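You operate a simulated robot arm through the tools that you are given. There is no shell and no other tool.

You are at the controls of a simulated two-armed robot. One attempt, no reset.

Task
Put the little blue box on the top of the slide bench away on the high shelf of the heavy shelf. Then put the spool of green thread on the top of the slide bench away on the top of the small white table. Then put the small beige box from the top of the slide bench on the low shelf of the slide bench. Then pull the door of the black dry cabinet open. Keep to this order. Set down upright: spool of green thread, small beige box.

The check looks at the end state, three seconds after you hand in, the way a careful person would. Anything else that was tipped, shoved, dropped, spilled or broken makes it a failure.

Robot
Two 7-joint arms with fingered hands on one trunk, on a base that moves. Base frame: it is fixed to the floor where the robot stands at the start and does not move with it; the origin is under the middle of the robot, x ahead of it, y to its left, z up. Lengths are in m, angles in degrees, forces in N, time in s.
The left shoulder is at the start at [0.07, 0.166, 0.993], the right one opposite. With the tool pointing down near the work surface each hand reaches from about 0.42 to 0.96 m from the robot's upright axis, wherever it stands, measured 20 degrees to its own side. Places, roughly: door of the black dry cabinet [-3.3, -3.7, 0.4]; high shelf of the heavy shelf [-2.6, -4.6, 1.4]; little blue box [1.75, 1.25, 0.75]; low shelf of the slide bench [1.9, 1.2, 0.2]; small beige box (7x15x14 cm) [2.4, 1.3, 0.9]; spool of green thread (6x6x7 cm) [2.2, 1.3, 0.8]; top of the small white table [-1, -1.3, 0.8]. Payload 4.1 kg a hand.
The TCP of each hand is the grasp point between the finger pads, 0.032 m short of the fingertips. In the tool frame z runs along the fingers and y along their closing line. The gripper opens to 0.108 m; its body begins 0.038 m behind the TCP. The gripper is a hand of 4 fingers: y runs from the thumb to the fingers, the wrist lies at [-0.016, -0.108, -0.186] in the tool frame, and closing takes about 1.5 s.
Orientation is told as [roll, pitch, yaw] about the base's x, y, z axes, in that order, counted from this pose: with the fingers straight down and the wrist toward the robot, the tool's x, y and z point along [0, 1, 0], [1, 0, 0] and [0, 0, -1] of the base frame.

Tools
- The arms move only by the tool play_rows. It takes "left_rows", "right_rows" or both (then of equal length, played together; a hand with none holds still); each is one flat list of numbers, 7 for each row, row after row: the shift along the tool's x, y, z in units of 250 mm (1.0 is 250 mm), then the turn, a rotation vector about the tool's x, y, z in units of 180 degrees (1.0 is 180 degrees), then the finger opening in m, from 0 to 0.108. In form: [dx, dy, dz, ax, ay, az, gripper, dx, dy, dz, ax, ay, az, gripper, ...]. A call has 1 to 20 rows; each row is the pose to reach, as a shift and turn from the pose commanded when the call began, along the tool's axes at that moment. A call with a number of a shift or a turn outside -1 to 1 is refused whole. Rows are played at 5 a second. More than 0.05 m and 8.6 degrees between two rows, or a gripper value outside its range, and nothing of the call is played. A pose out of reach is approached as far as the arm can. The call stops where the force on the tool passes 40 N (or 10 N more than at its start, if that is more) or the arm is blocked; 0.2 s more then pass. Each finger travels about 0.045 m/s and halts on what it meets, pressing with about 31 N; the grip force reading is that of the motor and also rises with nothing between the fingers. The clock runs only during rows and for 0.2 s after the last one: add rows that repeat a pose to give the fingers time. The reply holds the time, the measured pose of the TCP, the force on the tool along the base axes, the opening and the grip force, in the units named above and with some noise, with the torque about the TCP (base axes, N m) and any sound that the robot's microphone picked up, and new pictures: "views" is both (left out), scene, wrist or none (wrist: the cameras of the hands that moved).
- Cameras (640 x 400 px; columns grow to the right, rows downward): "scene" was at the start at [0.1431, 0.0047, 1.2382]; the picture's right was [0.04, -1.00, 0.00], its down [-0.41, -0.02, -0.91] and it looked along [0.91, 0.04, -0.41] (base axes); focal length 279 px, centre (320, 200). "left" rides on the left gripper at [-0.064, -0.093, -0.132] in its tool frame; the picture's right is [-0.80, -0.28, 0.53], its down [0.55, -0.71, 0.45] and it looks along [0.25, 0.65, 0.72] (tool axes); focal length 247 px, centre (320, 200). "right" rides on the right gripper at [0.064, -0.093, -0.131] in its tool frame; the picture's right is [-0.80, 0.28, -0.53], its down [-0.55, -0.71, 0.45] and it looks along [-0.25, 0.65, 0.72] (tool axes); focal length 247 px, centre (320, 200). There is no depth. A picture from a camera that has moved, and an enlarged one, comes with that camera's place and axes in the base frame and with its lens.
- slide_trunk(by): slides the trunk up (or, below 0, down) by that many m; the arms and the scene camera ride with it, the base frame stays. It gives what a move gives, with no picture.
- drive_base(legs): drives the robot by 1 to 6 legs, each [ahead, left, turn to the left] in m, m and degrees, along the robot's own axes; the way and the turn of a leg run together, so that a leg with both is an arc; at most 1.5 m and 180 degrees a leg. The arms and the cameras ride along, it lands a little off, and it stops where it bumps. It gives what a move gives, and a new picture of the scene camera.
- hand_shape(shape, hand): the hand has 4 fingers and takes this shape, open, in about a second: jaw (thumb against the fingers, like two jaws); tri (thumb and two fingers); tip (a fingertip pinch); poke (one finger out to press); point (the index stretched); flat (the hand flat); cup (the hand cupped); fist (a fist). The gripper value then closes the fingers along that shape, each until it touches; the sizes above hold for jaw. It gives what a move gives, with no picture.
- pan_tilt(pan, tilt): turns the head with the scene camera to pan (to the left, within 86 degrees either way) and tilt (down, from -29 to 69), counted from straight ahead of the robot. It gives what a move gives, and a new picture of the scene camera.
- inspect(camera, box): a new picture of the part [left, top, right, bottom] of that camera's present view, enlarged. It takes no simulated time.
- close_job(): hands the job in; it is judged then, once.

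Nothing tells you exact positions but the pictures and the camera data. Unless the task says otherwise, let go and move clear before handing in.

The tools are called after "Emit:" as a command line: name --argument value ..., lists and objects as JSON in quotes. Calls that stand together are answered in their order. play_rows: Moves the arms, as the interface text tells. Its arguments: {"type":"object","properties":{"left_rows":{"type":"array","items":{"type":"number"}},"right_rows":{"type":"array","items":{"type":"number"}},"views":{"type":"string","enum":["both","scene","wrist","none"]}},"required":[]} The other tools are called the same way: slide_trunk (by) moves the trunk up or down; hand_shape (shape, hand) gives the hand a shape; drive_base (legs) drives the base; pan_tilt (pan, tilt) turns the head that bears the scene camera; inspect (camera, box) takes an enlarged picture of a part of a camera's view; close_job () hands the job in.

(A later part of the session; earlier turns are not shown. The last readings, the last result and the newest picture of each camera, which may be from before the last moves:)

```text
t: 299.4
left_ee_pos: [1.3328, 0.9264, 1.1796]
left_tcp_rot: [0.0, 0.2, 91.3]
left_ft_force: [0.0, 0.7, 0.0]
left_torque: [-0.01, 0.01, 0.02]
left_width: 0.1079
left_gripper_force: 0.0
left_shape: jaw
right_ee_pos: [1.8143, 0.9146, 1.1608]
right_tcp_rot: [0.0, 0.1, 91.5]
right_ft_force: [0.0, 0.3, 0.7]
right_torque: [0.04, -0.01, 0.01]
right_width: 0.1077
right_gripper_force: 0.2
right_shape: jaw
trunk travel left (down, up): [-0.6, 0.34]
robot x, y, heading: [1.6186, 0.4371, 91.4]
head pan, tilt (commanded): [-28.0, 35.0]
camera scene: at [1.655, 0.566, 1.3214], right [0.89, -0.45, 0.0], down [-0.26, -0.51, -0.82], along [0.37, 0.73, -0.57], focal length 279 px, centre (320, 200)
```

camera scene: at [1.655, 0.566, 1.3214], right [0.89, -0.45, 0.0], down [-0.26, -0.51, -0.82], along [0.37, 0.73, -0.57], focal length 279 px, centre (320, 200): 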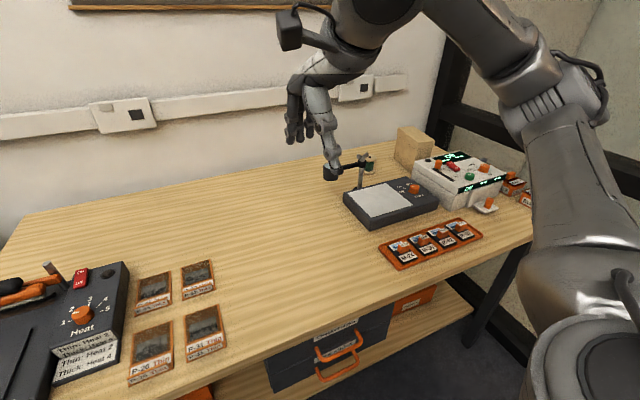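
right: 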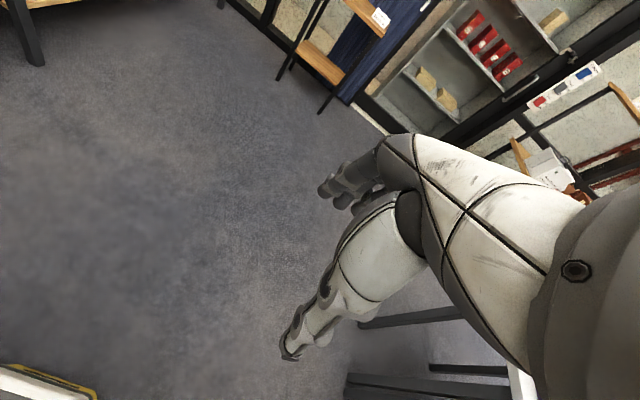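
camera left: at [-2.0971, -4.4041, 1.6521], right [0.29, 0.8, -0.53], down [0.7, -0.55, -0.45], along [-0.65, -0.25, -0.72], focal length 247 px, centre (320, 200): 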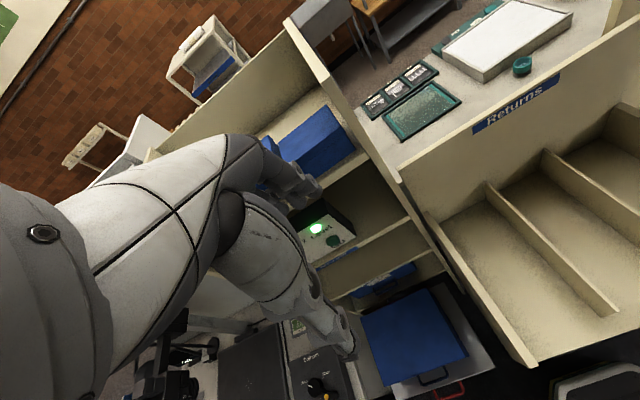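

Strafing right so that the spool is in front of the right hand.

Emit:
drive_base --legs '[[0, -0.35, 0]]'

Emit:
pan_tilt --pan -8 --tilt 35

Emit:
inspect --camera "scene" --box '[300, 100, 460, 200]'

Emit:
inspect --camera "right" --box '[0, 0, 640, 400]'

```text
t: 301.6
left_ee_pos: [1.6679, 0.933, 1.1809]
left_tcp_rot: [0.0, 0.0, 91.7]
left_ft_force: [0.6, -0.6, -0.9]
left_torque: [0.02, 0.02, 0.02]
left_width: 0.1078
left_gripper_force: 0.0
left_shape: jaw
right_ee_pos: [2.1503, 0.9252, 1.161]
right_tcp_rot: [0.0, 0.0, 91.9]
right_ft_force: [0.2, -0.7, 0.5]
right_torque: [0.03, 0.04, 0.0]
right_width: 0.1081
right_gripper_force: 0.1
right_shape: jaw
trunk travel left (down, up): [-0.6, 0.34]
robot x, y, heading: [1.9518, 0.4491, 91.8]
head pan, tilt (commanded): [-28.0, 35.0]
camera scene: at [1.9929, 0.5756, 1.3213], right [0.9, -0.44, 0.0], down [-0.25, -0.51, -0.82], along [0.36, 0.73, -0.57], focal length 279 px, centre (320, 200)
```

scene: 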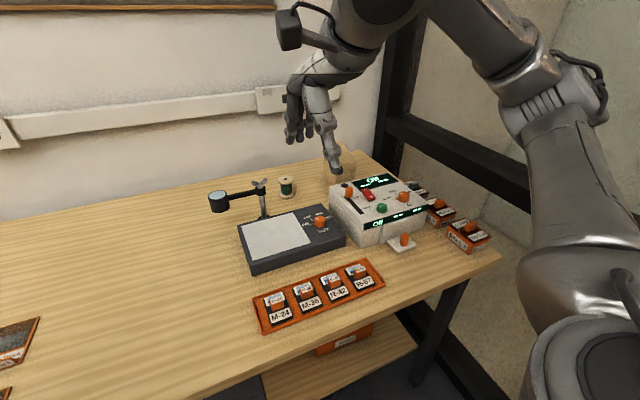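

```text
t: 302.4
left_ee_pos: [1.6678, 0.9344, 1.1802]
left_tcp_rot: [0.0, 0.0, 91.8]
left_ft_force: [0.1, 0.3, -0.5]
left_torque: [-0.03, -0.03, -0.02]
left_width: 0.1075
left_gripper_force: 0.0
left_shape: jaw
right_ee_pos: [2.1496, 0.9249, 1.1618]
right_tcp_rot: [-0.1, 0.1, 91.9]
right_ft_force: [-0.4, -1.0, -0.1]
right_torque: [0.0, 0.02, 0.03]
right_width: 0.1078
right_gripper_force: 0.0
right_shape: jaw
trunk travel left (down, up): [-0.6, 0.34]
robot x, y, heading: [1.9561, 0.4467, 91.9]
head pan, tilt (commanded): [-8.0, 35.0]
camera scene: at [1.9631, 0.5841, 1.3213], right [0.99, -0.11, 0.0], down [-0.06, -0.57, -0.82], along [0.09, 0.81, -0.57], focal length 279 px, centre (320, 200)
```

scene: 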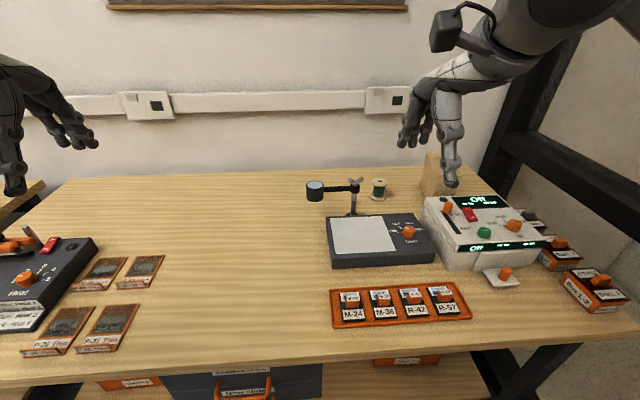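

```text
4.00 times, centred on (380, 150) of scene
camera zoom: at [1.9631, 0.5841, 1.3213], right [0.99, -0.11, 0.0], down [-0.06, -0.57, -0.82], along [0.09, 0.81, -0.57], focal length 1117 px, centre (80, 400)
```

zoom: 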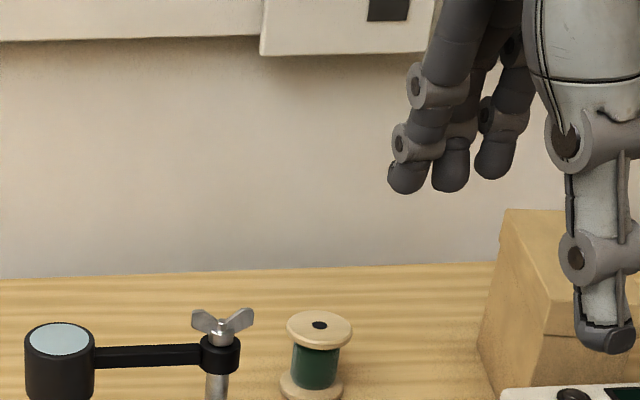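

```text
1.00 times, centred on (320, 200) of right (not enlarged: the box is as wide or as high as the picture)
camera zoom: at [2.0878, 0.8316, 1.2921], right [0.79, 0.31, 0.53], down [0.57, -0.69, -0.45], along [0.23, 0.66, -0.72], focal length 247 px, centre (320, 200)
```

zoom: 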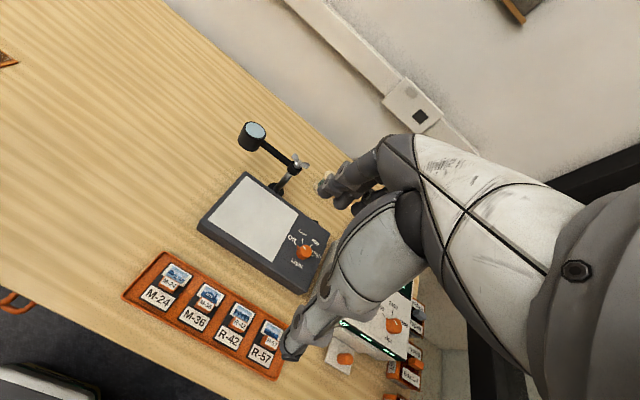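

Zooming on the spool and lamp for exact positions.

Emit:
inspect --camera "scene" --box '[330, 160, 450, 235]'

Emit:
slide_trunk --by 0.15

Emit:
inspect --camera "scene" --box '[320, 190, 440, 265]'

```text
5.33 times, centred on (390, 198) of scene
camera zoom: at [1.9631, 0.5841, 1.3213], right [0.99, -0.11, 0.0], down [-0.06, -0.57, -0.82], along [0.09, 0.81, -0.57], focal length 1489 px, centre (-53, 213)
```

zoom: 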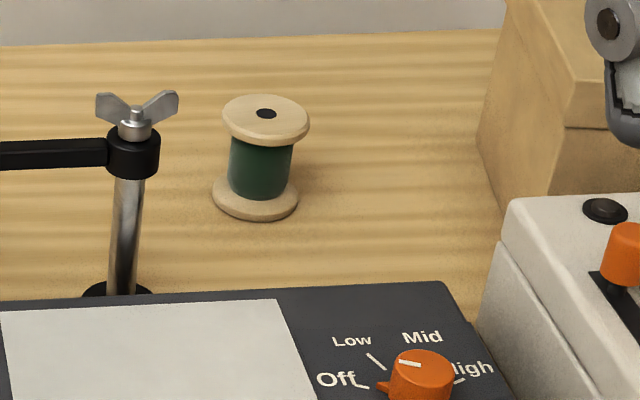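

```text
t: 304.2
left_ee_pos: [1.6678, 0.9348, 1.3304]
left_tcp_rot: [0.0, 0.2, 91.8]
left_ft_force: [-0.4, -0.4, 0.3]
left_torque: [-0.01, 0.01, -0.02]
left_width: 0.1079
left_gripper_force: 0.0
left_shape: jaw
right_ee_pos: [2.1499, 0.9253, 1.3115]
right_tcp_rot: [0.0, 0.0, 91.9]
right_ft_force: [0.3, 0.3, 0.4]
right_torque: [0.02, 0.04, -0.06]
right_width: 0.1075
right_gripper_force: 0.1
right_shape: jaw
trunk travel left (down, up): [-0.75, 0.19]
robot x, y, heading: [1.9548, 0.4436, 91.8]
head pan, tilt (commanded): [-8.0, 35.0]
```

```text
5.33 times, centred on (380, 228) of scene
camera zoom: at [1.9633, 0.5843, 1.4713], right [0.99, -0.11, 0.0], down [-0.06, -0.57, -0.82], along [0.09, 0.81, -0.57], focal length 1489 px, centre (0, 53)
```

zoom: 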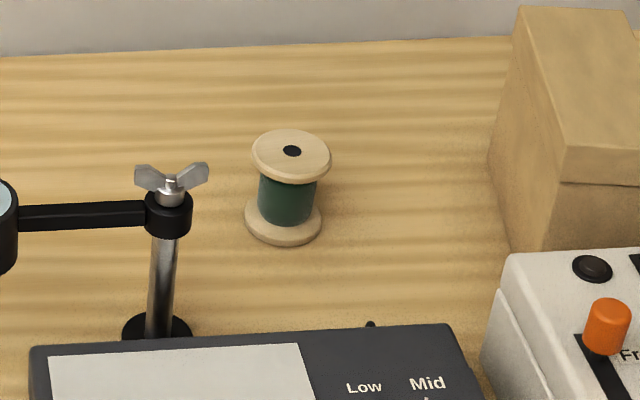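

Spool at (2.235, 1.317), about 5.3–6 cm across, top z≈0.865; lamp post is 14 cm away at (2.13,1.225), top z≈0.94. I'll lower the trunk again and bring the right hand over the spool.

Emit:
slide_trunk --by -0.15

Emit:
play_rows --right_rows '[-0.04, 0.16, 0, 0, 0, 0, 0.108, -0.08, 0.32, 0, 0, 0, 0, 0.108, -0.12, 0.48, 0, 0, 0, 0, 0.108, -0.16, 0.64, 0, 0, 0, 0, 0.108, -0.2, 0.8, 0, 0, 0, 0, 0.108, -0.2, 0.8, 0, 0, 0, 0, 0.108]' --views "none"

```text
t: 305.9
left_ee_pos: [1.6676, 0.9331, 1.1802]
left_tcp_rot: [0.0, 0.1, 91.8]
left_ft_force: [-0.1, 0.0, 0.3]
left_torque: [0.04, -0.01, 0.04]
left_width: 0.1077
left_gripper_force: 0.0
left_shape: jaw
right_ee_pos: [2.151, 0.925, 1.1613]
right_tcp_rot: [0.0, 0.0, 92.0]
right_ft_force: [0.0, -0.2, 0.4]
right_torque: [0.04, -0.01, 0.0]
right_width: 0.1077
right_gripper_force: 0.2
right_shape: jaw
trunk travel left (down, up): [-0.6, 0.34]
robot x, y, heading: [1.9558, 0.4447, 91.9]
head pan, tilt (commanded): [-8.0, 35.0]
```

```text
t: 307.4
left_ee_pos: [1.6691, 0.9346, 1.1802]
left_tcp_rot: [0.0, 0.1, 91.9]
left_ft_force: [0.8, -0.1, -0.5]
left_torque: [-0.02, 0.03, 0.02]
left_width: 0.1079
left_gripper_force: 0.0
left_shape: jaw
right_ee_pos: [2.1977, 1.1237, 1.1631]
right_tcp_rot: [0.0, 0.0, 91.9]
right_ft_force: [0.1, -0.4, 0.4]
right_torque: [0.01, 0.0, 0.02]
right_width: 0.1078
right_gripper_force: 0.1
right_shape: jaw
trunk travel left (down, up): [-0.6, 0.34]
robot x, y, heading: [1.9557, 0.4463, 92.1]
head pan, tilt (commanded): [-8.0, 35.0]
```

Emit:
play_rows --right_rows '[-0.044, 0.19, 0, 0, 0, 0, 0.108, -0.088, 0.38, 0, 0, 0, 0, 0.108, -0.132, 0.57, 0, 0, 0, 0, 0.108, -0.175, 0.768, 0, 0, 0, 0, 0.108, -0.175, 0.768, 0.18, 0, 0, 0, 0.108, -0.175, 0.768, 0.36, 0, 0, 0, 0.108, -0.175, 0.768, 0.54, 0, 0, 0, 0.108, -0.175, 0.768, 0.72, 0, 0, 0, 0.108, -0.175, 0.768, 0.72, 0, 0, 0, 0.108]' --views "both"

Emit:
inspect --camera "scene" --box '[300, 110, 460, 210]'

```text
refused: row 4 steps farther than a row can; nothing moved
```

```text
4.00 times, centred on (380, 160) of scene
camera zoom: at [1.9635, 0.5833, 1.3214], right [0.99, -0.11, 0.0], down [-0.06, -0.57, -0.82], along [0.09, 0.81, -0.57], focal length 1117 px, centre (80, 360)
```

zoom: 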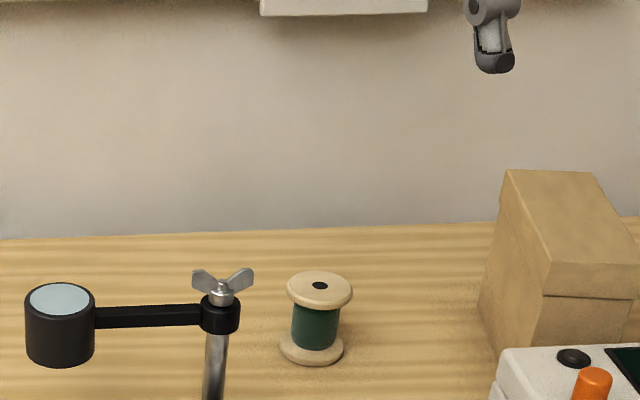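

The step was a touch too large; I'll use smaller ones.

Emit:
play_rows --right_rows '[-0.035, 0.154, 0, 0, 0, 0, 0.108, -0.07, 0.308, 0, 0, 0, 0, 0.108, -0.105, 0.461, 0, 0, 0, 0, 0.108, -0.14, 0.614, 0, 0, 0, 0, 0.108, -0.175, 0.768, 0, 0, 0, 0, 0.108, -0.175, 0.768, 0.18, 0, 0, 0, 0.108, -0.175, 0.768, 0.36, 0, 0, 0, 0.108, -0.175, 0.768, 0.54, 0, 0, 0, 0.108, -0.175, 0.768, 0.72, 0, 0, 0, 0.108, -0.175, 0.768, 0.72, 0, 0, 0, 0.108]' --views "both"

Emit:
inspect --camera "scene" --box '[300, 110, 460, 210]'

```text
t: 309.6
left_ee_pos: [1.6677, 0.9329, 1.1802]
left_tcp_rot: [-0.1, 0.0, 91.9]
left_ft_force: [-0.2, -0.6, -0.2]
left_torque: [0.0, 0.0, 0.0]
left_width: 0.1076
left_gripper_force: 0.0
left_shape: jaw
right_ee_pos: [2.2282, 1.3183, 0.979]
right_tcp_rot: [-0.1, 0.1, 91.8]
right_ft_force: [-0.6, -0.6, 0.0]
right_torque: [-0.03, -0.01, 0.01]
right_width: 0.108
right_gripper_force: 0.1
right_shape: jaw
right hand out of reach, approached as far as the arm can: row 5, 6, 7
trunk travel left (down, up): [-0.6, 0.34]
robot x, y, heading: [1.9565, 0.4476, 91.9]
head pan, tilt (commanded): [-8.0, 35.0]
camera scene: at [1.9623, 0.5832, 1.3215], right [0.99, -0.11, 0.0], down [-0.06, -0.57, -0.82], along [0.09, 0.81, -0.57], focal length 279 px, centre (320, 200)
camera right: at [2.166, 1.2247, 1.109], right [0.79, 0.31, 0.53], down [0.57, -0.69, -0.45], along [0.23, 0.66, -0.72], focal length 247 px, centre (320, 200)
```

scene: 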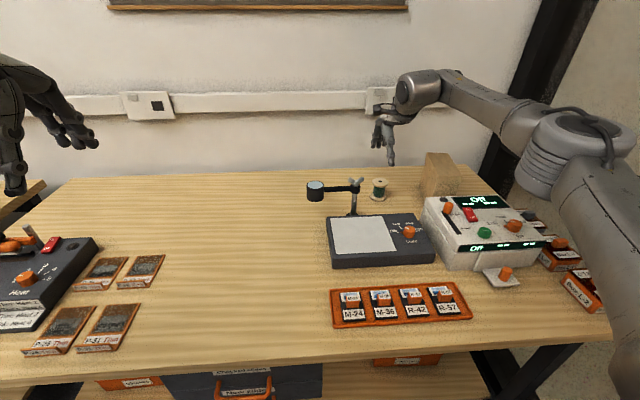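
right: 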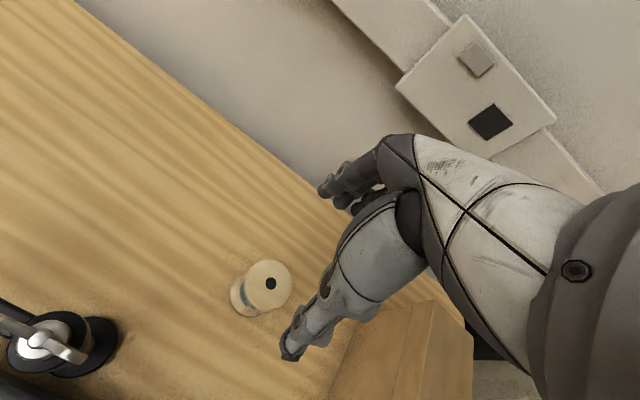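

```text
4.00 times, centred on (380, 160) of scene
camera zoom: at [1.9623, 0.5832, 1.3215], right [0.99, -0.11, 0.0], down [-0.06, -0.57, -0.82], along [0.09, 0.81, -0.57], focal length 1117 px, centre (80, 360)
```

zoom: 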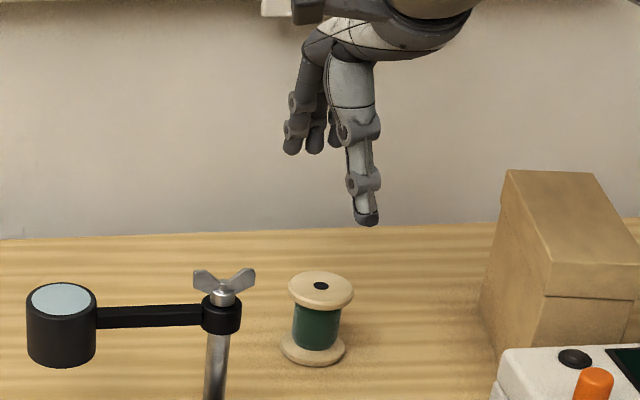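

Hand is above the spool (wrist camera puts it at ~(2.231,1.315)). Lowering around it.

Emit:
play_rows --right_rows '[-0.012, -0.006, 0.12, 0, 0, 0, 0.108, -0.012, -0.006, 0.26, 0, 0, 0, 0.108, -0.012, -0.006, 0.4, 0, 0, 0, 0.108, -0.012, -0.006, 0.5, 0, 0, 0, 0.108, -0.012, -0.006, 0.544, 0, 0, 0, 0.108, -0.012, -0.006, 0.544, 0, 0, 0, 0.108]' --views "both"

Emit:
inspect --camera "scene" --box '[300, 110, 460, 210]'

```text
t: 310.9
left_ee_pos: [1.6687, 0.9333, 1.1801]
left_tcp_rot: [-0.1, 0.1, 91.7]
left_ft_force: [0.4, 0.4, 0.6]
left_torque: [0.01, -0.01, -0.03]
left_width: 0.1078
left_gripper_force: 0.0
left_shape: jaw
right_ee_pos: [2.2333, 1.3184, 0.844]
right_tcp_rot: [0.1, 0.0, 91.9]
right_ft_force: [-1.5, -0.7, 0.5]
right_torque: [0.0, -0.03, 0.01]
right_width: 0.1078
right_gripper_force: 0.0
right_shape: jaw
trunk travel left (down, up): [-0.6, 0.34]
robot x, y, heading: [1.9521, 0.4435, 91.7]
head pan, tilt (commanded): [-8.0, 35.0]
camera scene: at [1.9634, 0.5841, 1.3213], right [0.99, -0.11, 0.0], down [-0.06, -0.57, -0.82], along [0.09, 0.81, -0.57], focal length 279 px, centre (320, 200)
camera right: at [2.1713, 1.2233, 0.9749], right [0.79, 0.31, 0.53], down [0.57, -0.69, -0.45], along [0.23, 0.66, -0.72], focal length 247 px, centre (320, 200)
```

scene: 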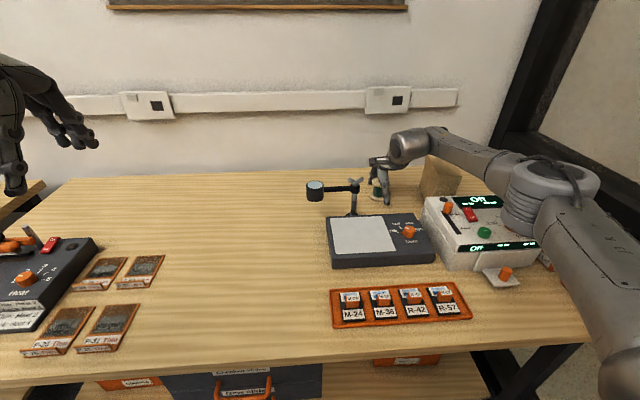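
right: 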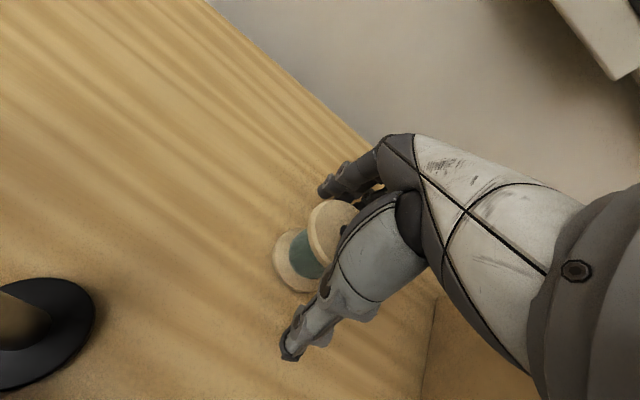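

```text
4.00 times, centred on (380, 160) of scene
camera zoom: at [1.9634, 0.5841, 1.3213], right [0.99, -0.11, 0.0], down [-0.06, -0.57, -0.82], along [0.09, 0.81, -0.57], focal length 1117 px, centre (80, 360)
```

zoom: 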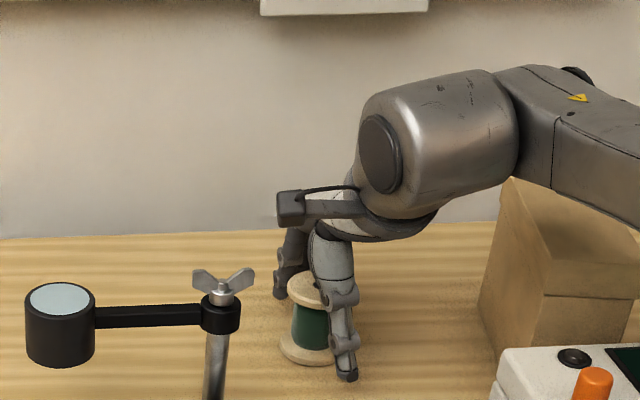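

The forearm passes over the beige box and the machine; I'll check that clearance before closing.

Emit:
inspect --camera "scene" --box '[380, 120, 640, 320]'

Emit:
pan_tilt --pan -45 --tilt 35

```text
2.00 times, centred on (510, 220) of scene
camera zoom: at [1.9634, 0.5841, 1.3213], right [0.99, -0.11, 0.0], down [-0.06, -0.57, -0.82], along [0.09, 0.81, -0.57], focal length 558 px, centre (-60, 160)
```

zoom: 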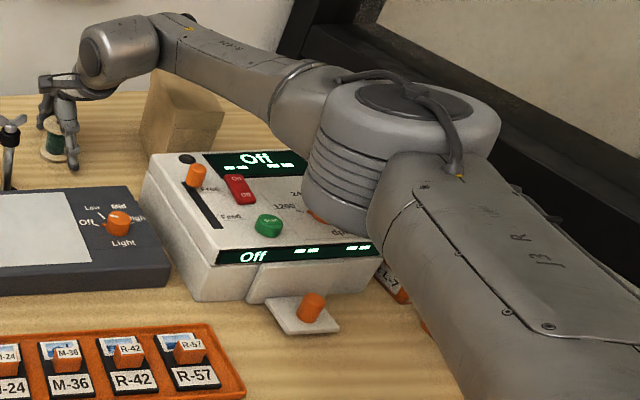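

```text
t: 312.0
left_ee_pos: [1.6684, 0.9345, 1.1799]
left_tcp_rot: [0.0, 0.0, 91.7]
left_ft_force: [0.9, -0.1, -1.0]
left_torque: [-0.03, -0.01, -0.04]
left_width: 0.1076
left_gripper_force: 0.1
left_shape: jaw
right_ee_pos: [2.2349, 1.3168, 0.8434]
right_tcp_rot: [0.0, 0.0, 91.9]
right_ft_force: [-0.7, -0.2, -0.6]
right_torque: [-0.01, 0.0, 0.01]
right_width: 0.1078
right_gripper_force: 0.1
right_shape: jaw
trunk travel left (down, up): [-0.6, 0.34]
robot x, y, heading: [1.9529, 0.4433, 91.9]
head pan, tilt (commanded): [-45.0, 35.0]
camera scene: at [2.014, 0.5609, 1.3213], right [0.73, -0.68, 0.0], down [-0.39, -0.42, -0.82], along [0.56, 0.6, -0.57], focal length 279 px, centre (320, 200)
```

scene: 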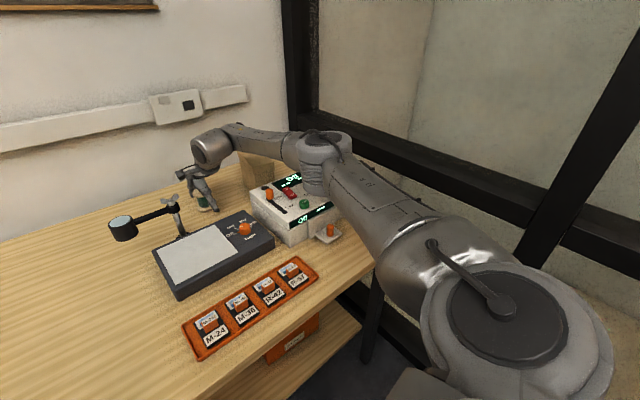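

The elbow is at about (2.28, 0.84, 1.13), well above and in front of the machine, so there's clearance. Closing on the spool.

Emit:
play_rows --right_rows '[0, 0, 0, 0, 0, 0, 0.09, 0, 0, 0, 0, 0, 0, 0.075, 0, 0, 0, 0, 0, 0, 0.06, 0, 0, 0, 0, 0, 0, 0.045, 0, 0, 0, 0, 0, 0, 0.035, 0, 0, 0, 0, 0, 0, 0.03, 0, 0, 0, 0, 0, 0, 0.03, 0, 0, 0, 0, 0, 0, 0.03, 0, 0, 0, 0, 0, 0, 0.03, 0, 0, 0, 0, 0, 0, 0.03]' --views "both"

Emit:
inspect --camera "scene" --box '[130, 120, 290, 220]'

```text
t: 314.2
left_ee_pos: [1.6681, 0.9339, 1.1808]
left_tcp_rot: [0.0, 0.0, 91.9]
left_ft_force: [0.0, 0.9, -0.3]
left_torque: [0.02, 0.02, 0.01]
left_width: 0.1082
left_gripper_force: 0.1
left_shape: jaw
right_ee_pos: [2.2341, 1.3178, 0.844]
right_tcp_rot: [0.0, 0.0, 91.9]
right_ft_force: [0.2, -0.2, -1.3]
right_torque: [0.01, 0.01, 0.01]
right_width: 0.0292
right_gripper_force: 31.2
right_shape: jaw
trunk travel left (down, up): [-0.6, 0.34]
robot x, y, heading: [1.955, 0.4461, 91.6]
head pan, tilt (commanded): [-45.0, 35.0]
camera scene: at [2.0141, 0.5607, 1.3213], right [0.73, -0.68, 0.0], down [-0.39, -0.42, -0.82], along [0.56, 0.6, -0.57], focal length 279 px, centre (320, 200)
camera right: at [2.1712, 1.2232, 0.9751], right [0.79, 0.31, 0.53], down [0.57, -0.69, -0.45], along [0.23, 0.66, -0.72], focal length 247 px, centre (320, 200)
```

scene: 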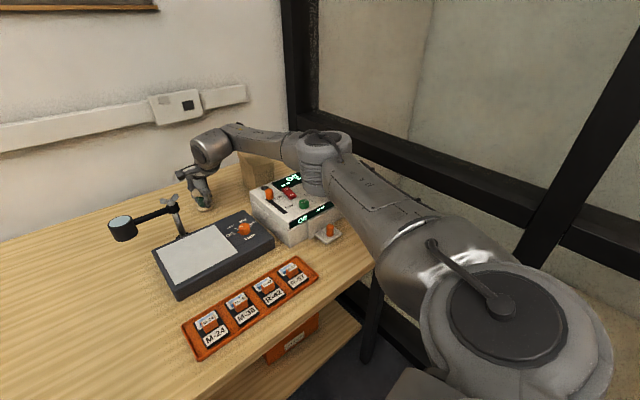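
right: 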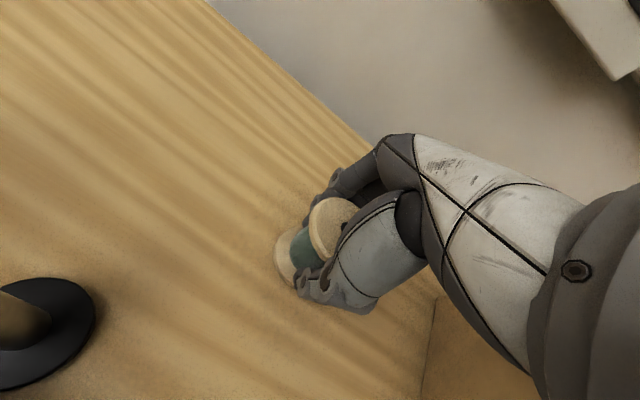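

```text
4.00 times, centred on (210, 170) of scene
camera zoom: at [2.0141, 0.5607, 1.3213], right [0.73, -0.68, 0.0], down [-0.39, -0.42, -0.82], along [0.56, 0.6, -0.57], focal length 1117 px, centre (760, 320)
```

zoom: 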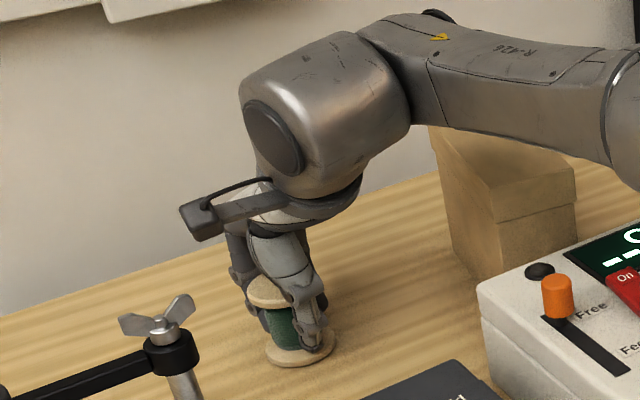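

The fingers have closed around the thread core. I'll command a tighter closing to confirm it's a firm hold, and look again.

Emit:
play_rows --right_rows '[0, 0, 0, 0, 0, 0, 0.02, 0, 0, 0, 0, 0, 0, 0.01, 0, 0, 0, 0, 0, 0, 0.01, 0, 0, 0, 0, 0, 0, 0.01, 0, 0, 0, 0, 0, 0, 0.01]' --views "wrist"

Emit:
inspect --camera "scene" --box '[160, 160, 240, 220]'

Emit:
inspect --camera "right" --box '[240, 140, 440, 330]'

```text
t: 315.4
left_ee_pos: [1.6691, 0.9338, 1.1805]
left_tcp_rot: [0.0, 0.0, 91.8]
left_ft_force: [-0.4, -0.1, 0.0]
left_torque: [0.03, -0.02, 0.0]
left_width: 0.1078
left_gripper_force: 0.0
left_shape: jaw
right_ee_pos: [2.2333, 1.3188, 0.845]
right_tcp_rot: [0.0, 0.0, 91.9]
right_ft_force: [0.5, -1.1, 1.7]
right_torque: [0.02, -0.03, -0.01]
right_width: 0.0292
right_gripper_force: 31.1
right_shape: jaw
trunk travel left (down, up): [-0.6, 0.34]
robot x, y, heading: [1.9545, 0.443, 91.8]
head pan, tilt (commanded): [-45.0, 35.0]
camera right: at [2.1712, 1.2231, 0.9753], right [0.79, 0.31, 0.53], down [0.57, -0.69, -0.45], along [0.23, 0.66, -0.72], focal length 247 px, centre (320, 200)
```

right: 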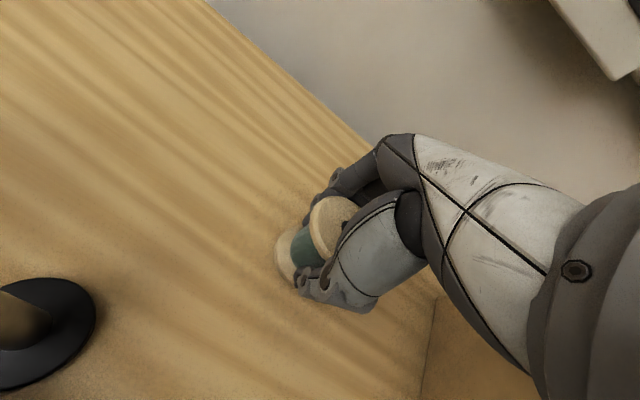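

```text
6.67 times, centred on (200, 190) of scene
camera zoom: at [2.014, 0.5605, 1.3214], right [0.73, -0.68, 0.0], down [-0.39, -0.42, -0.82], along [0.56, 0.6, -0.57], focal length 1861 px, centre (1120, 267)
```

zoom: 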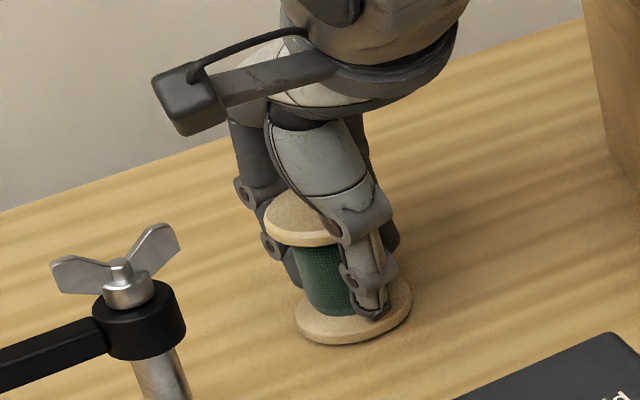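

```text
2.11 times, centred on (340, 235) of right
camera zoom: at [2.1712, 1.2231, 0.9753], right [0.79, 0.31, 0.53], down [0.57, -0.69, -0.45], along [0.23, 0.66, -0.72], focal length 520 px, centre (278, 126)
```

zoom: 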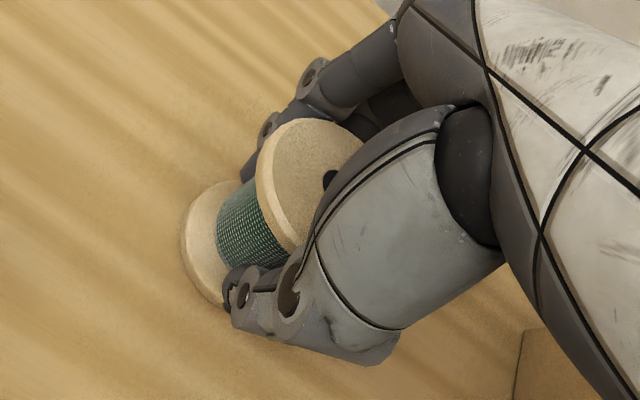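

The width stays at 29 mm with 31 N — the fingers hold the thread core between the flanges. Lifting carefully.

Emit:
play_rows --right_rows '[0, 0, -0.04, 0, 0, 0, 0.01, 0, 0, -0.1, 0, 0, 0, 0.01, 0, 0, -0.2, 0, 0, 0, 0.01, 0, 0, -0.3, 0, 0, 0, 0.01, 0, 0, -0.4, 0, 0, 0, 0.01, 0, 0, -0.48, 0, 0, 0, 0.01, 0, 0, -0.48, 0, 0, 0, 0.01]' --views "both"

Emit:
inspect --camera "scene" --box '[150, 110, 270, 200]'

```text
t: 317.0
left_ee_pos: [1.6689, 0.9336, 1.1805]
left_tcp_rot: [0.0, 0.0, 91.8]
left_ft_force: [0.5, 0.4, 0.7]
left_torque: [-0.05, -0.02, 0.01]
left_width: 0.1079
left_gripper_force: 0.0
left_shape: jaw
right_ee_pos: [2.2349, 1.318, 0.9642]
right_tcp_rot: [-0.1, 0.1, 91.9]
right_ft_force: [0.4, -0.1, -0.7]
right_torque: [-0.02, -0.03, 0.0]
right_width: 0.0292
right_gripper_force: 31.2
right_shape: jaw
trunk travel left (down, up): [-0.6, 0.34]
robot x, y, heading: [1.9533, 0.4441, 91.6]
head pan, tilt (commanded): [-45.0, 35.0]
camera scene: at [2.0142, 0.5613, 1.3213], right [0.73, -0.68, 0.0], down [-0.39, -0.42, -0.82], along [0.56, 0.6, -0.57], focal length 279 px, centre (320, 200)
camera right: at [2.1726, 1.2243, 1.095], right [0.79, 0.31, 0.53], down [0.57, -0.69, -0.45], along [0.23, 0.66, -0.72], focal length 247 px, centre (320, 200)
```

scene: 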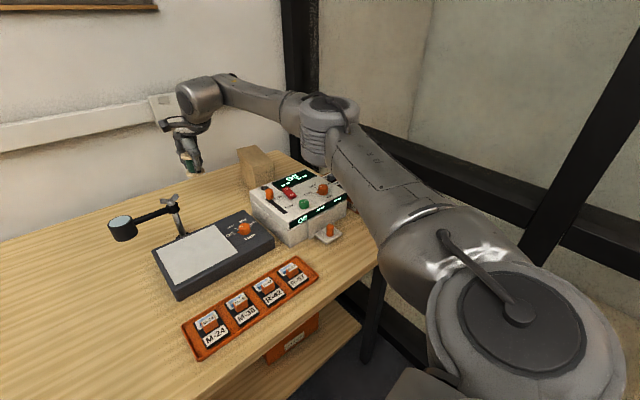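
right: 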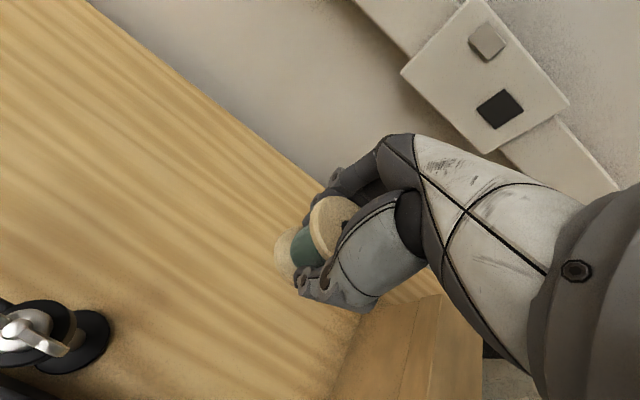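

```text
4.44 times, centred on (210, 155) of scene
camera zoom: at [2.0142, 0.5613, 1.3213], right [0.73, -0.68, 0.0], down [-0.39, -0.42, -0.82], along [0.56, 0.6, -0.57], focal length 1241 px, centre (809, 400)
```

zoom: 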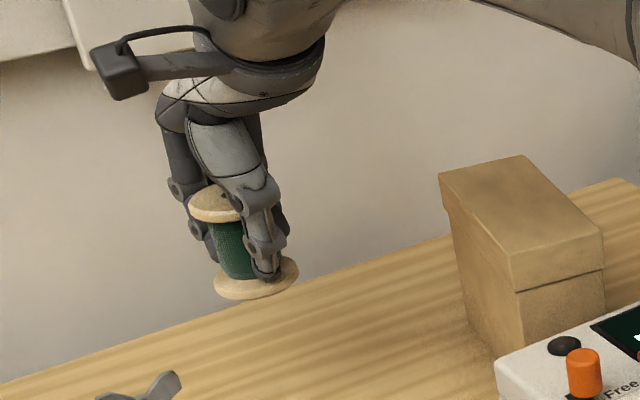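

The spool is upright in the grip. Raising a little more and retracting toward me, clear of the lamp.

Emit:
play_rows --right_rows '[0, 0, -0.12, 0, 0, 0, 0.01, 0, -0.06, -0.24, 0, 0, 0, 0.01, 0, -0.16, -0.36, 0, 0, 0, 0.01, 0, -0.3, -0.44, 0, 0, 0, 0.01, 0.04, -0.46, -0.44, 0, 0, 0, 0.01, 0.08, -0.62, -0.44, 0, 0, 0, 0.01, 0.12, -0.78, -0.44, 0, 0, 0, 0.01, 0.16, -0.94, -0.44, 0, 0, 0, 0.01]' --views "none"

Emit:
play_rows --right_rows '[0.04, -0.15, 0, 0, 0, 0, 0.01, 0.08, -0.3, -0.05, 0, 0, 0, 0.01, 0.1, -0.45, -0.1, 0, 0, 0, 0.01, 0.1, -0.6, -0.15, 0, 0, 0, 0.01]' --views "both"

```text
t: 318.8
left_ee_pos: [1.6686, 0.9333, 1.1812]
left_tcp_rot: [-0.1, 0.0, 91.8]
left_ft_force: [0.4, -1.0, -0.3]
left_torque: [0.01, 0.02, 0.03]
left_width: 0.1078
left_gripper_force: 0.0
left_shape: jaw
right_ee_pos: [2.202, 1.0785, 1.074]
right_tcp_rot: [0.0, -0.1, 91.7]
right_ft_force: [0.2, -0.1, -1.0]
right_torque: [0.0, -0.05, 0.02]
right_width: 0.0289
right_gripper_force: 31.0
right_shape: jaw
trunk travel left (down, up): [-0.6, 0.34]
robot x, y, heading: [1.9569, 0.4429, 92.0]
head pan, tilt (commanded): [-45.0, 35.0]
```

```text
t: 319.8
left_ee_pos: [1.6682, 0.9322, 1.1817]
left_tcp_rot: [0.0, -0.1, 91.8]
left_ft_force: [-0.6, -0.5, 0.3]
left_torque: [0.02, 0.0, 0.0]
left_width: 0.1078
left_gripper_force: 0.1
left_shape: jaw
right_ee_pos: [2.1833, 0.9276, 1.1147]
right_tcp_rot: [0.0, -0.1, 91.8]
right_ft_force: [0.0, 0.0, -0.7]
right_torque: [0.02, 0.04, 0.01]
right_width: 0.0288
right_gripper_force: 31.1
right_shape: jaw
trunk travel left (down, up): [-0.6, 0.34]
robot x, y, heading: [1.9547, 0.4448, 91.7]
head pan, tilt (commanded): [-45.0, 35.0]
camera scene: at [2.0144, 0.5588, 1.3215], right [0.73, -0.68, 0.0], down [-0.39, -0.42, -0.82], along [0.56, 0.6, -0.57], focal length 279 px, centre (320, 200)
camera right: at [2.1215, 0.8345, 1.2447], right [0.79, 0.31, 0.53], down [0.57, -0.69, -0.45], along [0.23, 0.66, -0.72], focal length 247 px, centre (320, 200)
```

scene: 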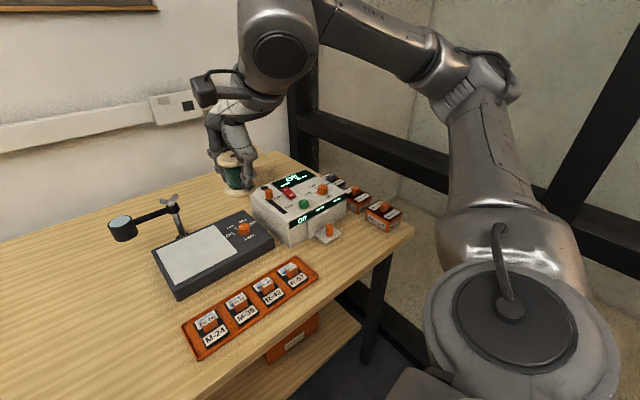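
right: 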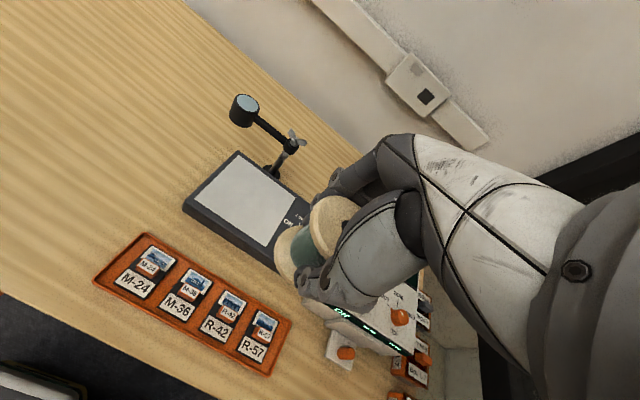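

Spool secured. Leaving the bench westwards first (away from the wooden stand), then heading for the small white table.

Emit:
drive_base --legs '[[0, 0.5, 0], [-0.65, 0, 0], [0, 0, 88.5]]'

Emit:
drive_base --legs '[[1.5, 0, 0], [1.5, 0, 0], [0.55, 0, 0]]'

```text
t: 329.7
left_ee_pos: [0.9657, -0.4794, 1.1802]
left_tcp_rot: [0.0, 0.1, 178.8]
left_ft_force: [-0.4, -0.5, -1.1]
left_torque: [0.03, -0.02, -0.01]
left_width: 0.1078
left_gripper_force: 0.0
left_shape: jaw
right_ee_pos: [0.9955, 0.0345, 1.1127]
right_tcp_rot: [0.0, 0.0, 178.8]
right_ft_force: [1.0, 0.7, 0.1]
right_torque: [-0.01, 0.01, 0.0]
right_width: 0.029
right_gripper_force: 31.1
right_shape: jaw
trunk travel left (down, up): [-0.6, 0.34]
robot x, y, heading: [1.4703, -0.2186, 178.4]
head pan, tilt (commanded): [-45.0, 35.0]
camera scene: at [1.3579, -0.1534, 1.3213], right [0.72, 0.69, 0.0], down [0.4, -0.41, -0.82], along [-0.57, 0.59, -0.57], focal length 279 px, centre (320, 200)
```

scene: 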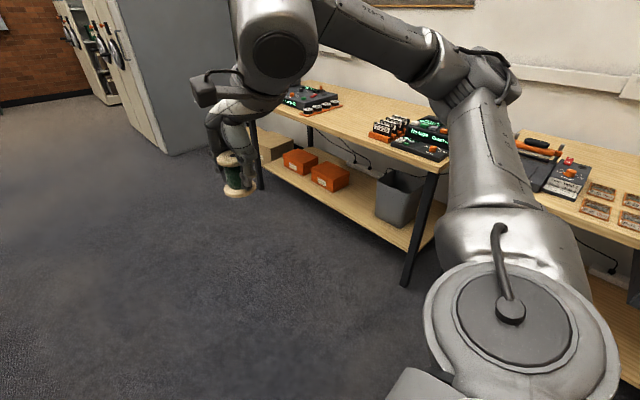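

```text
t: 346.6
left_ee_pos: [-2.5316, -0.3126, 1.1796]
left_tcp_rot: [0.0, 0.1, 176.0]
left_ft_force: [-0.2, 0.4, -0.3]
left_torque: [0.01, -0.01, 0.02]
left_width: 0.1078
left_gripper_force: 0.0
left_shape: jaw
right_ee_pos: [-2.4761, 0.1968, 1.114]
right_tcp_rot: [0.1, 0.0, 176.0]
right_ft_force: [-0.6, 0.4, -0.1]
right_torque: [-0.02, 0.01, 0.0]
right_width: 0.0288
right_gripper_force: 30.7
right_shape: jaw
trunk travel left (down, up): [-0.6, 0.34]
robot x, y, heading: [-2.0182, -0.0821, 175.8]
head pan, tilt (commanded): [-45.0, 35.0]
camera scene: at [-2.1239, -0.0077, 1.3213], right [0.76, 0.66, 0.0], down [0.38, -0.43, -0.82], along [-0.54, 0.62, -0.57], focal length 279 px, centre (320, 200)
```

scene: 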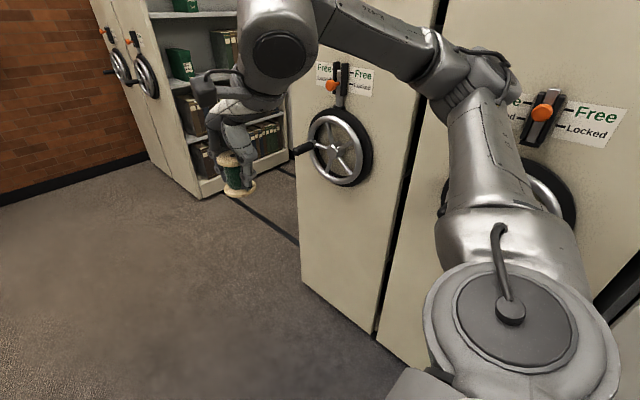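

Passing close to the mobile shelving; I'll strafe south first, then turn left to face east toward the white table.

Emit:
drive_base --legs '[[0, 0.35, 0], [0, 0, 180], [0, 0, 4]]'

Emit:
pan_tilt --pan -35 --tilt 35

```text
t: 357.1
left_ee_pos: [-1.5922, -0.0942, 1.1797]
left_tcp_rot: [-0.1, 0.1, 8.6]
left_ft_force: [-0.1, 0.5, -0.5]
left_torque: [-0.02, 0.01, -0.04]
left_width: 0.1077
left_gripper_force: 0.0
left_shape: jaw
right_ee_pos: [-1.5317, -0.6065, 1.1125]
right_tcp_rot: [-0.1, -0.1, 8.7]
right_ft_force: [-0.3, -0.1, -0.2]
right_torque: [-0.02, -0.02, -0.02]
right_width: 0.0287
right_gripper_force: 31.3
right_shape: jaw
trunk travel left (down, up): [-0.6, 0.34]
robot x, y, heading: [-2.0432, -0.4391, 8.7]
head pan, tilt (commanded): [-45.0, 35.0]
camera scene: at [-1.9207, -0.4812, 1.3213], right [-0.59, -0.81, 0.0], down [-0.46, 0.34, -0.82], along [0.66, -0.48, -0.57], focal length 279 px, centre (320, 200)
```

scene: 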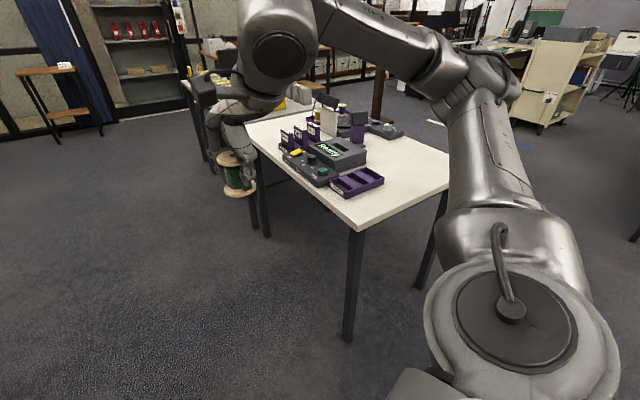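

```text
t: 357.8
left_ee_pos: [-1.5923, -0.0956, 1.1805]
left_tcp_rot: [0.0, 0.1, 8.8]
left_ft_force: [-0.6, 0.3, 0.2]
left_torque: [-0.03, 0.0, 0.04]
left_width: 0.1078
left_gripper_force: 0.0
left_shape: jaw
right_ee_pos: [-1.5333, -0.6056, 1.1132]
right_tcp_rot: [0.0, 0.0, 8.8]
right_ft_force: [-0.1, -0.3, -0.4]
right_torque: [0.0, -0.01, -0.03]
right_width: 0.0282
right_gripper_force: 31.0
right_shape: jaw
trunk travel left (down, up): [-0.6, 0.34]
robot x, y, heading: [-2.0427, -0.4359, 8.8]
head pan, tilt (commanded): [-35.0, 35.0]
camera scene: at [-1.9129, -0.4677, 1.3213], right [-0.44, -0.9, 0.0], down [-0.51, 0.25, -0.82], along [0.73, -0.36, -0.57], focal length 279 px, centre (320, 200)
```

scene: 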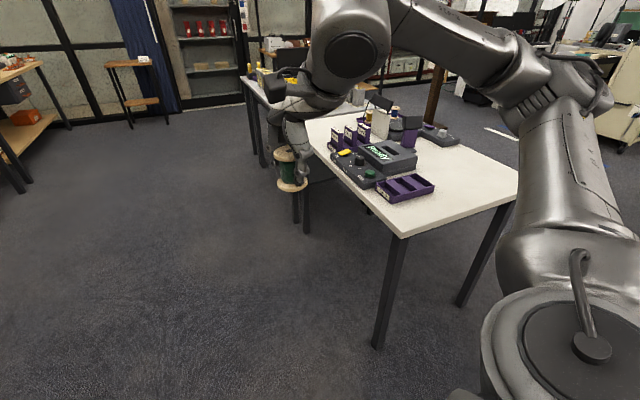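

The table's south-west area is free. I'll square up and strafe right until I'm in front of it.

Emit:
drive_base --legs '[[0, 0, -8.8], [0, -0.72, 0]]'

Emit:
pan_tilt --pan -5 --tilt 38

```text
t: 362.3
left_ee_pos: [-1.5451, -0.881, 1.1802]
left_tcp_rot: [0.0, 0.1, 0.1]
left_ft_force: [-0.5, -0.3, -0.4]
left_torque: [-0.01, -0.01, 0.0]
left_width: 0.1077
left_gripper_force: 0.1
left_shape: jaw
right_ee_pos: [-1.5622, -1.3944, 1.1126]
right_tcp_rot: [-0.1, 0.0, 0.3]
right_ft_force: [-0.3, -1.2, 0.0]
right_torque: [-0.02, -0.01, 0.0]
right_width: 0.0285
right_gripper_force: 30.5
right_shape: jaw
trunk travel left (down, up): [-0.6, 0.34]
robot x, y, heading: [-2.0438, -1.1527, -0.0]
head pan, tilt (commanded): [-35.0, 35.0]
camera scene: at [-1.918, -1.2015, 1.3213], right [-0.57, -0.82, 0.0], down [-0.47, 0.33, -0.82], along [0.67, -0.47, -0.57], focal length 279 px, centre (320, 200)
```

scene: 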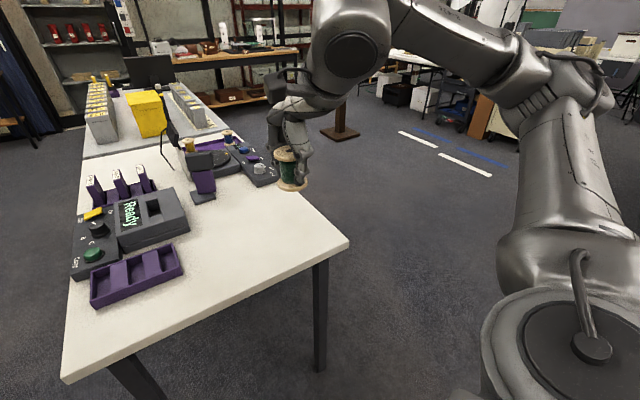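

```text
t: 363.3
left_ee_pos: [-1.5435, -0.8802, 1.1802]
left_tcp_rot: [0.0, 0.2, 0.0]
left_ft_force: [-0.5, 0.3, -0.1]
left_torque: [0.02, 0.01, 0.0]
left_width: 0.1078
left_gripper_force: 0.1
left_shape: jaw
right_ee_pos: [-1.563, -1.3964, 1.1142]
right_tcp_rot: [0.1, 0.0, 0.1]
right_ft_force: [-0.1, 0.3, -1.1]
right_torque: [0.02, -0.01, -0.02]
right_width: 0.0286
right_gripper_force: 30.5
right_shape: jaw
trunk travel left (down, up): [-0.6, 0.34]
robot x, y, heading: [-2.0388, -1.1528, 0.1]
head pan, tilt (commanded): [-5.0, 38.0]
camera scene: at [-1.9042, -1.1583, 1.3168], right [-0.09, -1.0, 0.0], down [-0.61, 0.05, -0.79], along [0.79, -0.07, -0.62], focal length 279 px, centre (320, 200)
```

scene: 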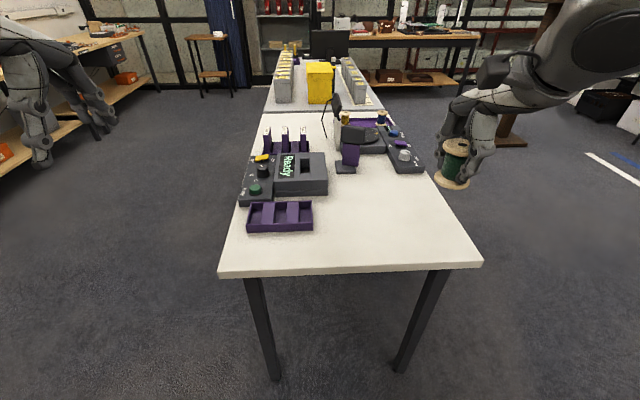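

The free area around (-1.30,-1.40) is clear. I'll measure the table height with a trunk-slide baseline.

Emit:
inspect --camera "scene" --box '[200, 160, 500, 330]'

Emit:
slide_trunk --by 0.15

Emit:
inspect --camera "scene" --box '[200, 180, 500, 350]'

```text
2.13 times, centred on (350, 245) of scene
camera zoom: at [-1.9042, -1.1583, 1.3168], right [-0.09, -1.0, 0.0], down [-0.61, 0.05, -0.79], along [0.79, -0.07, -0.62], focal length 596 px, centre (256, 104)
```

zoom: 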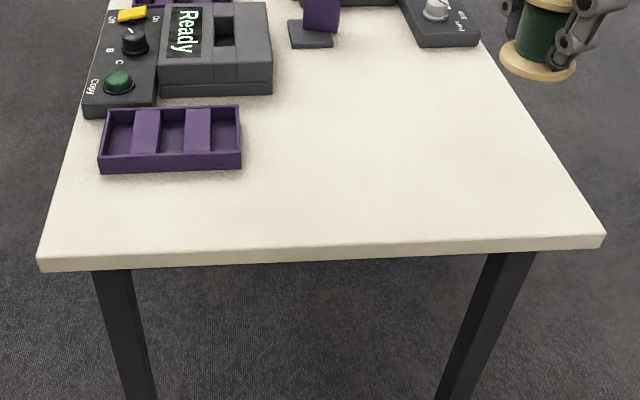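

```text
t: 365.0
left_ee_pos: [-1.5449, -0.8797, 1.3295]
left_tcp_rot: [-0.1, 0.1, 0.2]
left_ft_force: [-0.4, -0.1, 0.4]
left_torque: [0.02, 0.0, 0.0]
left_width: 0.1079
left_gripper_force: 0.1
left_shape: jaw
right_ee_pos: [-1.5627, -1.3952, 1.263]
right_tcp_rot: [-0.1, -0.1, 0.2]
right_ft_force: [0.7, -0.8, -0.7]
right_torque: [0.01, -0.04, -0.02]
right_width: 0.0286
right_gripper_force: 31.1
right_shape: jaw
trunk travel left (down, up): [-0.75, 0.19]
robot x, y, heading: [-2.0389, -1.1488, 0.1]
head pan, tilt (commanded): [-5.0, 38.0]
```

```text
2.13 times, centred on (350, 265) of scene
camera zoom: at [-1.904, -1.1583, 1.4667], right [-0.09, -1.0, 0.0], down [-0.61, 0.05, -0.79], along [0.78, -0.07, -0.62], focal length 596 px, centre (256, 61)
```

zoom: 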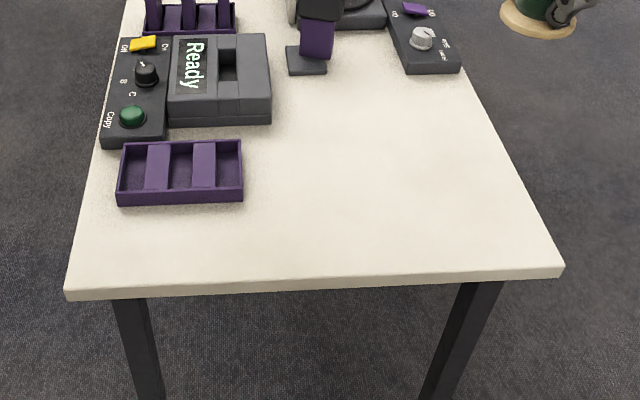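

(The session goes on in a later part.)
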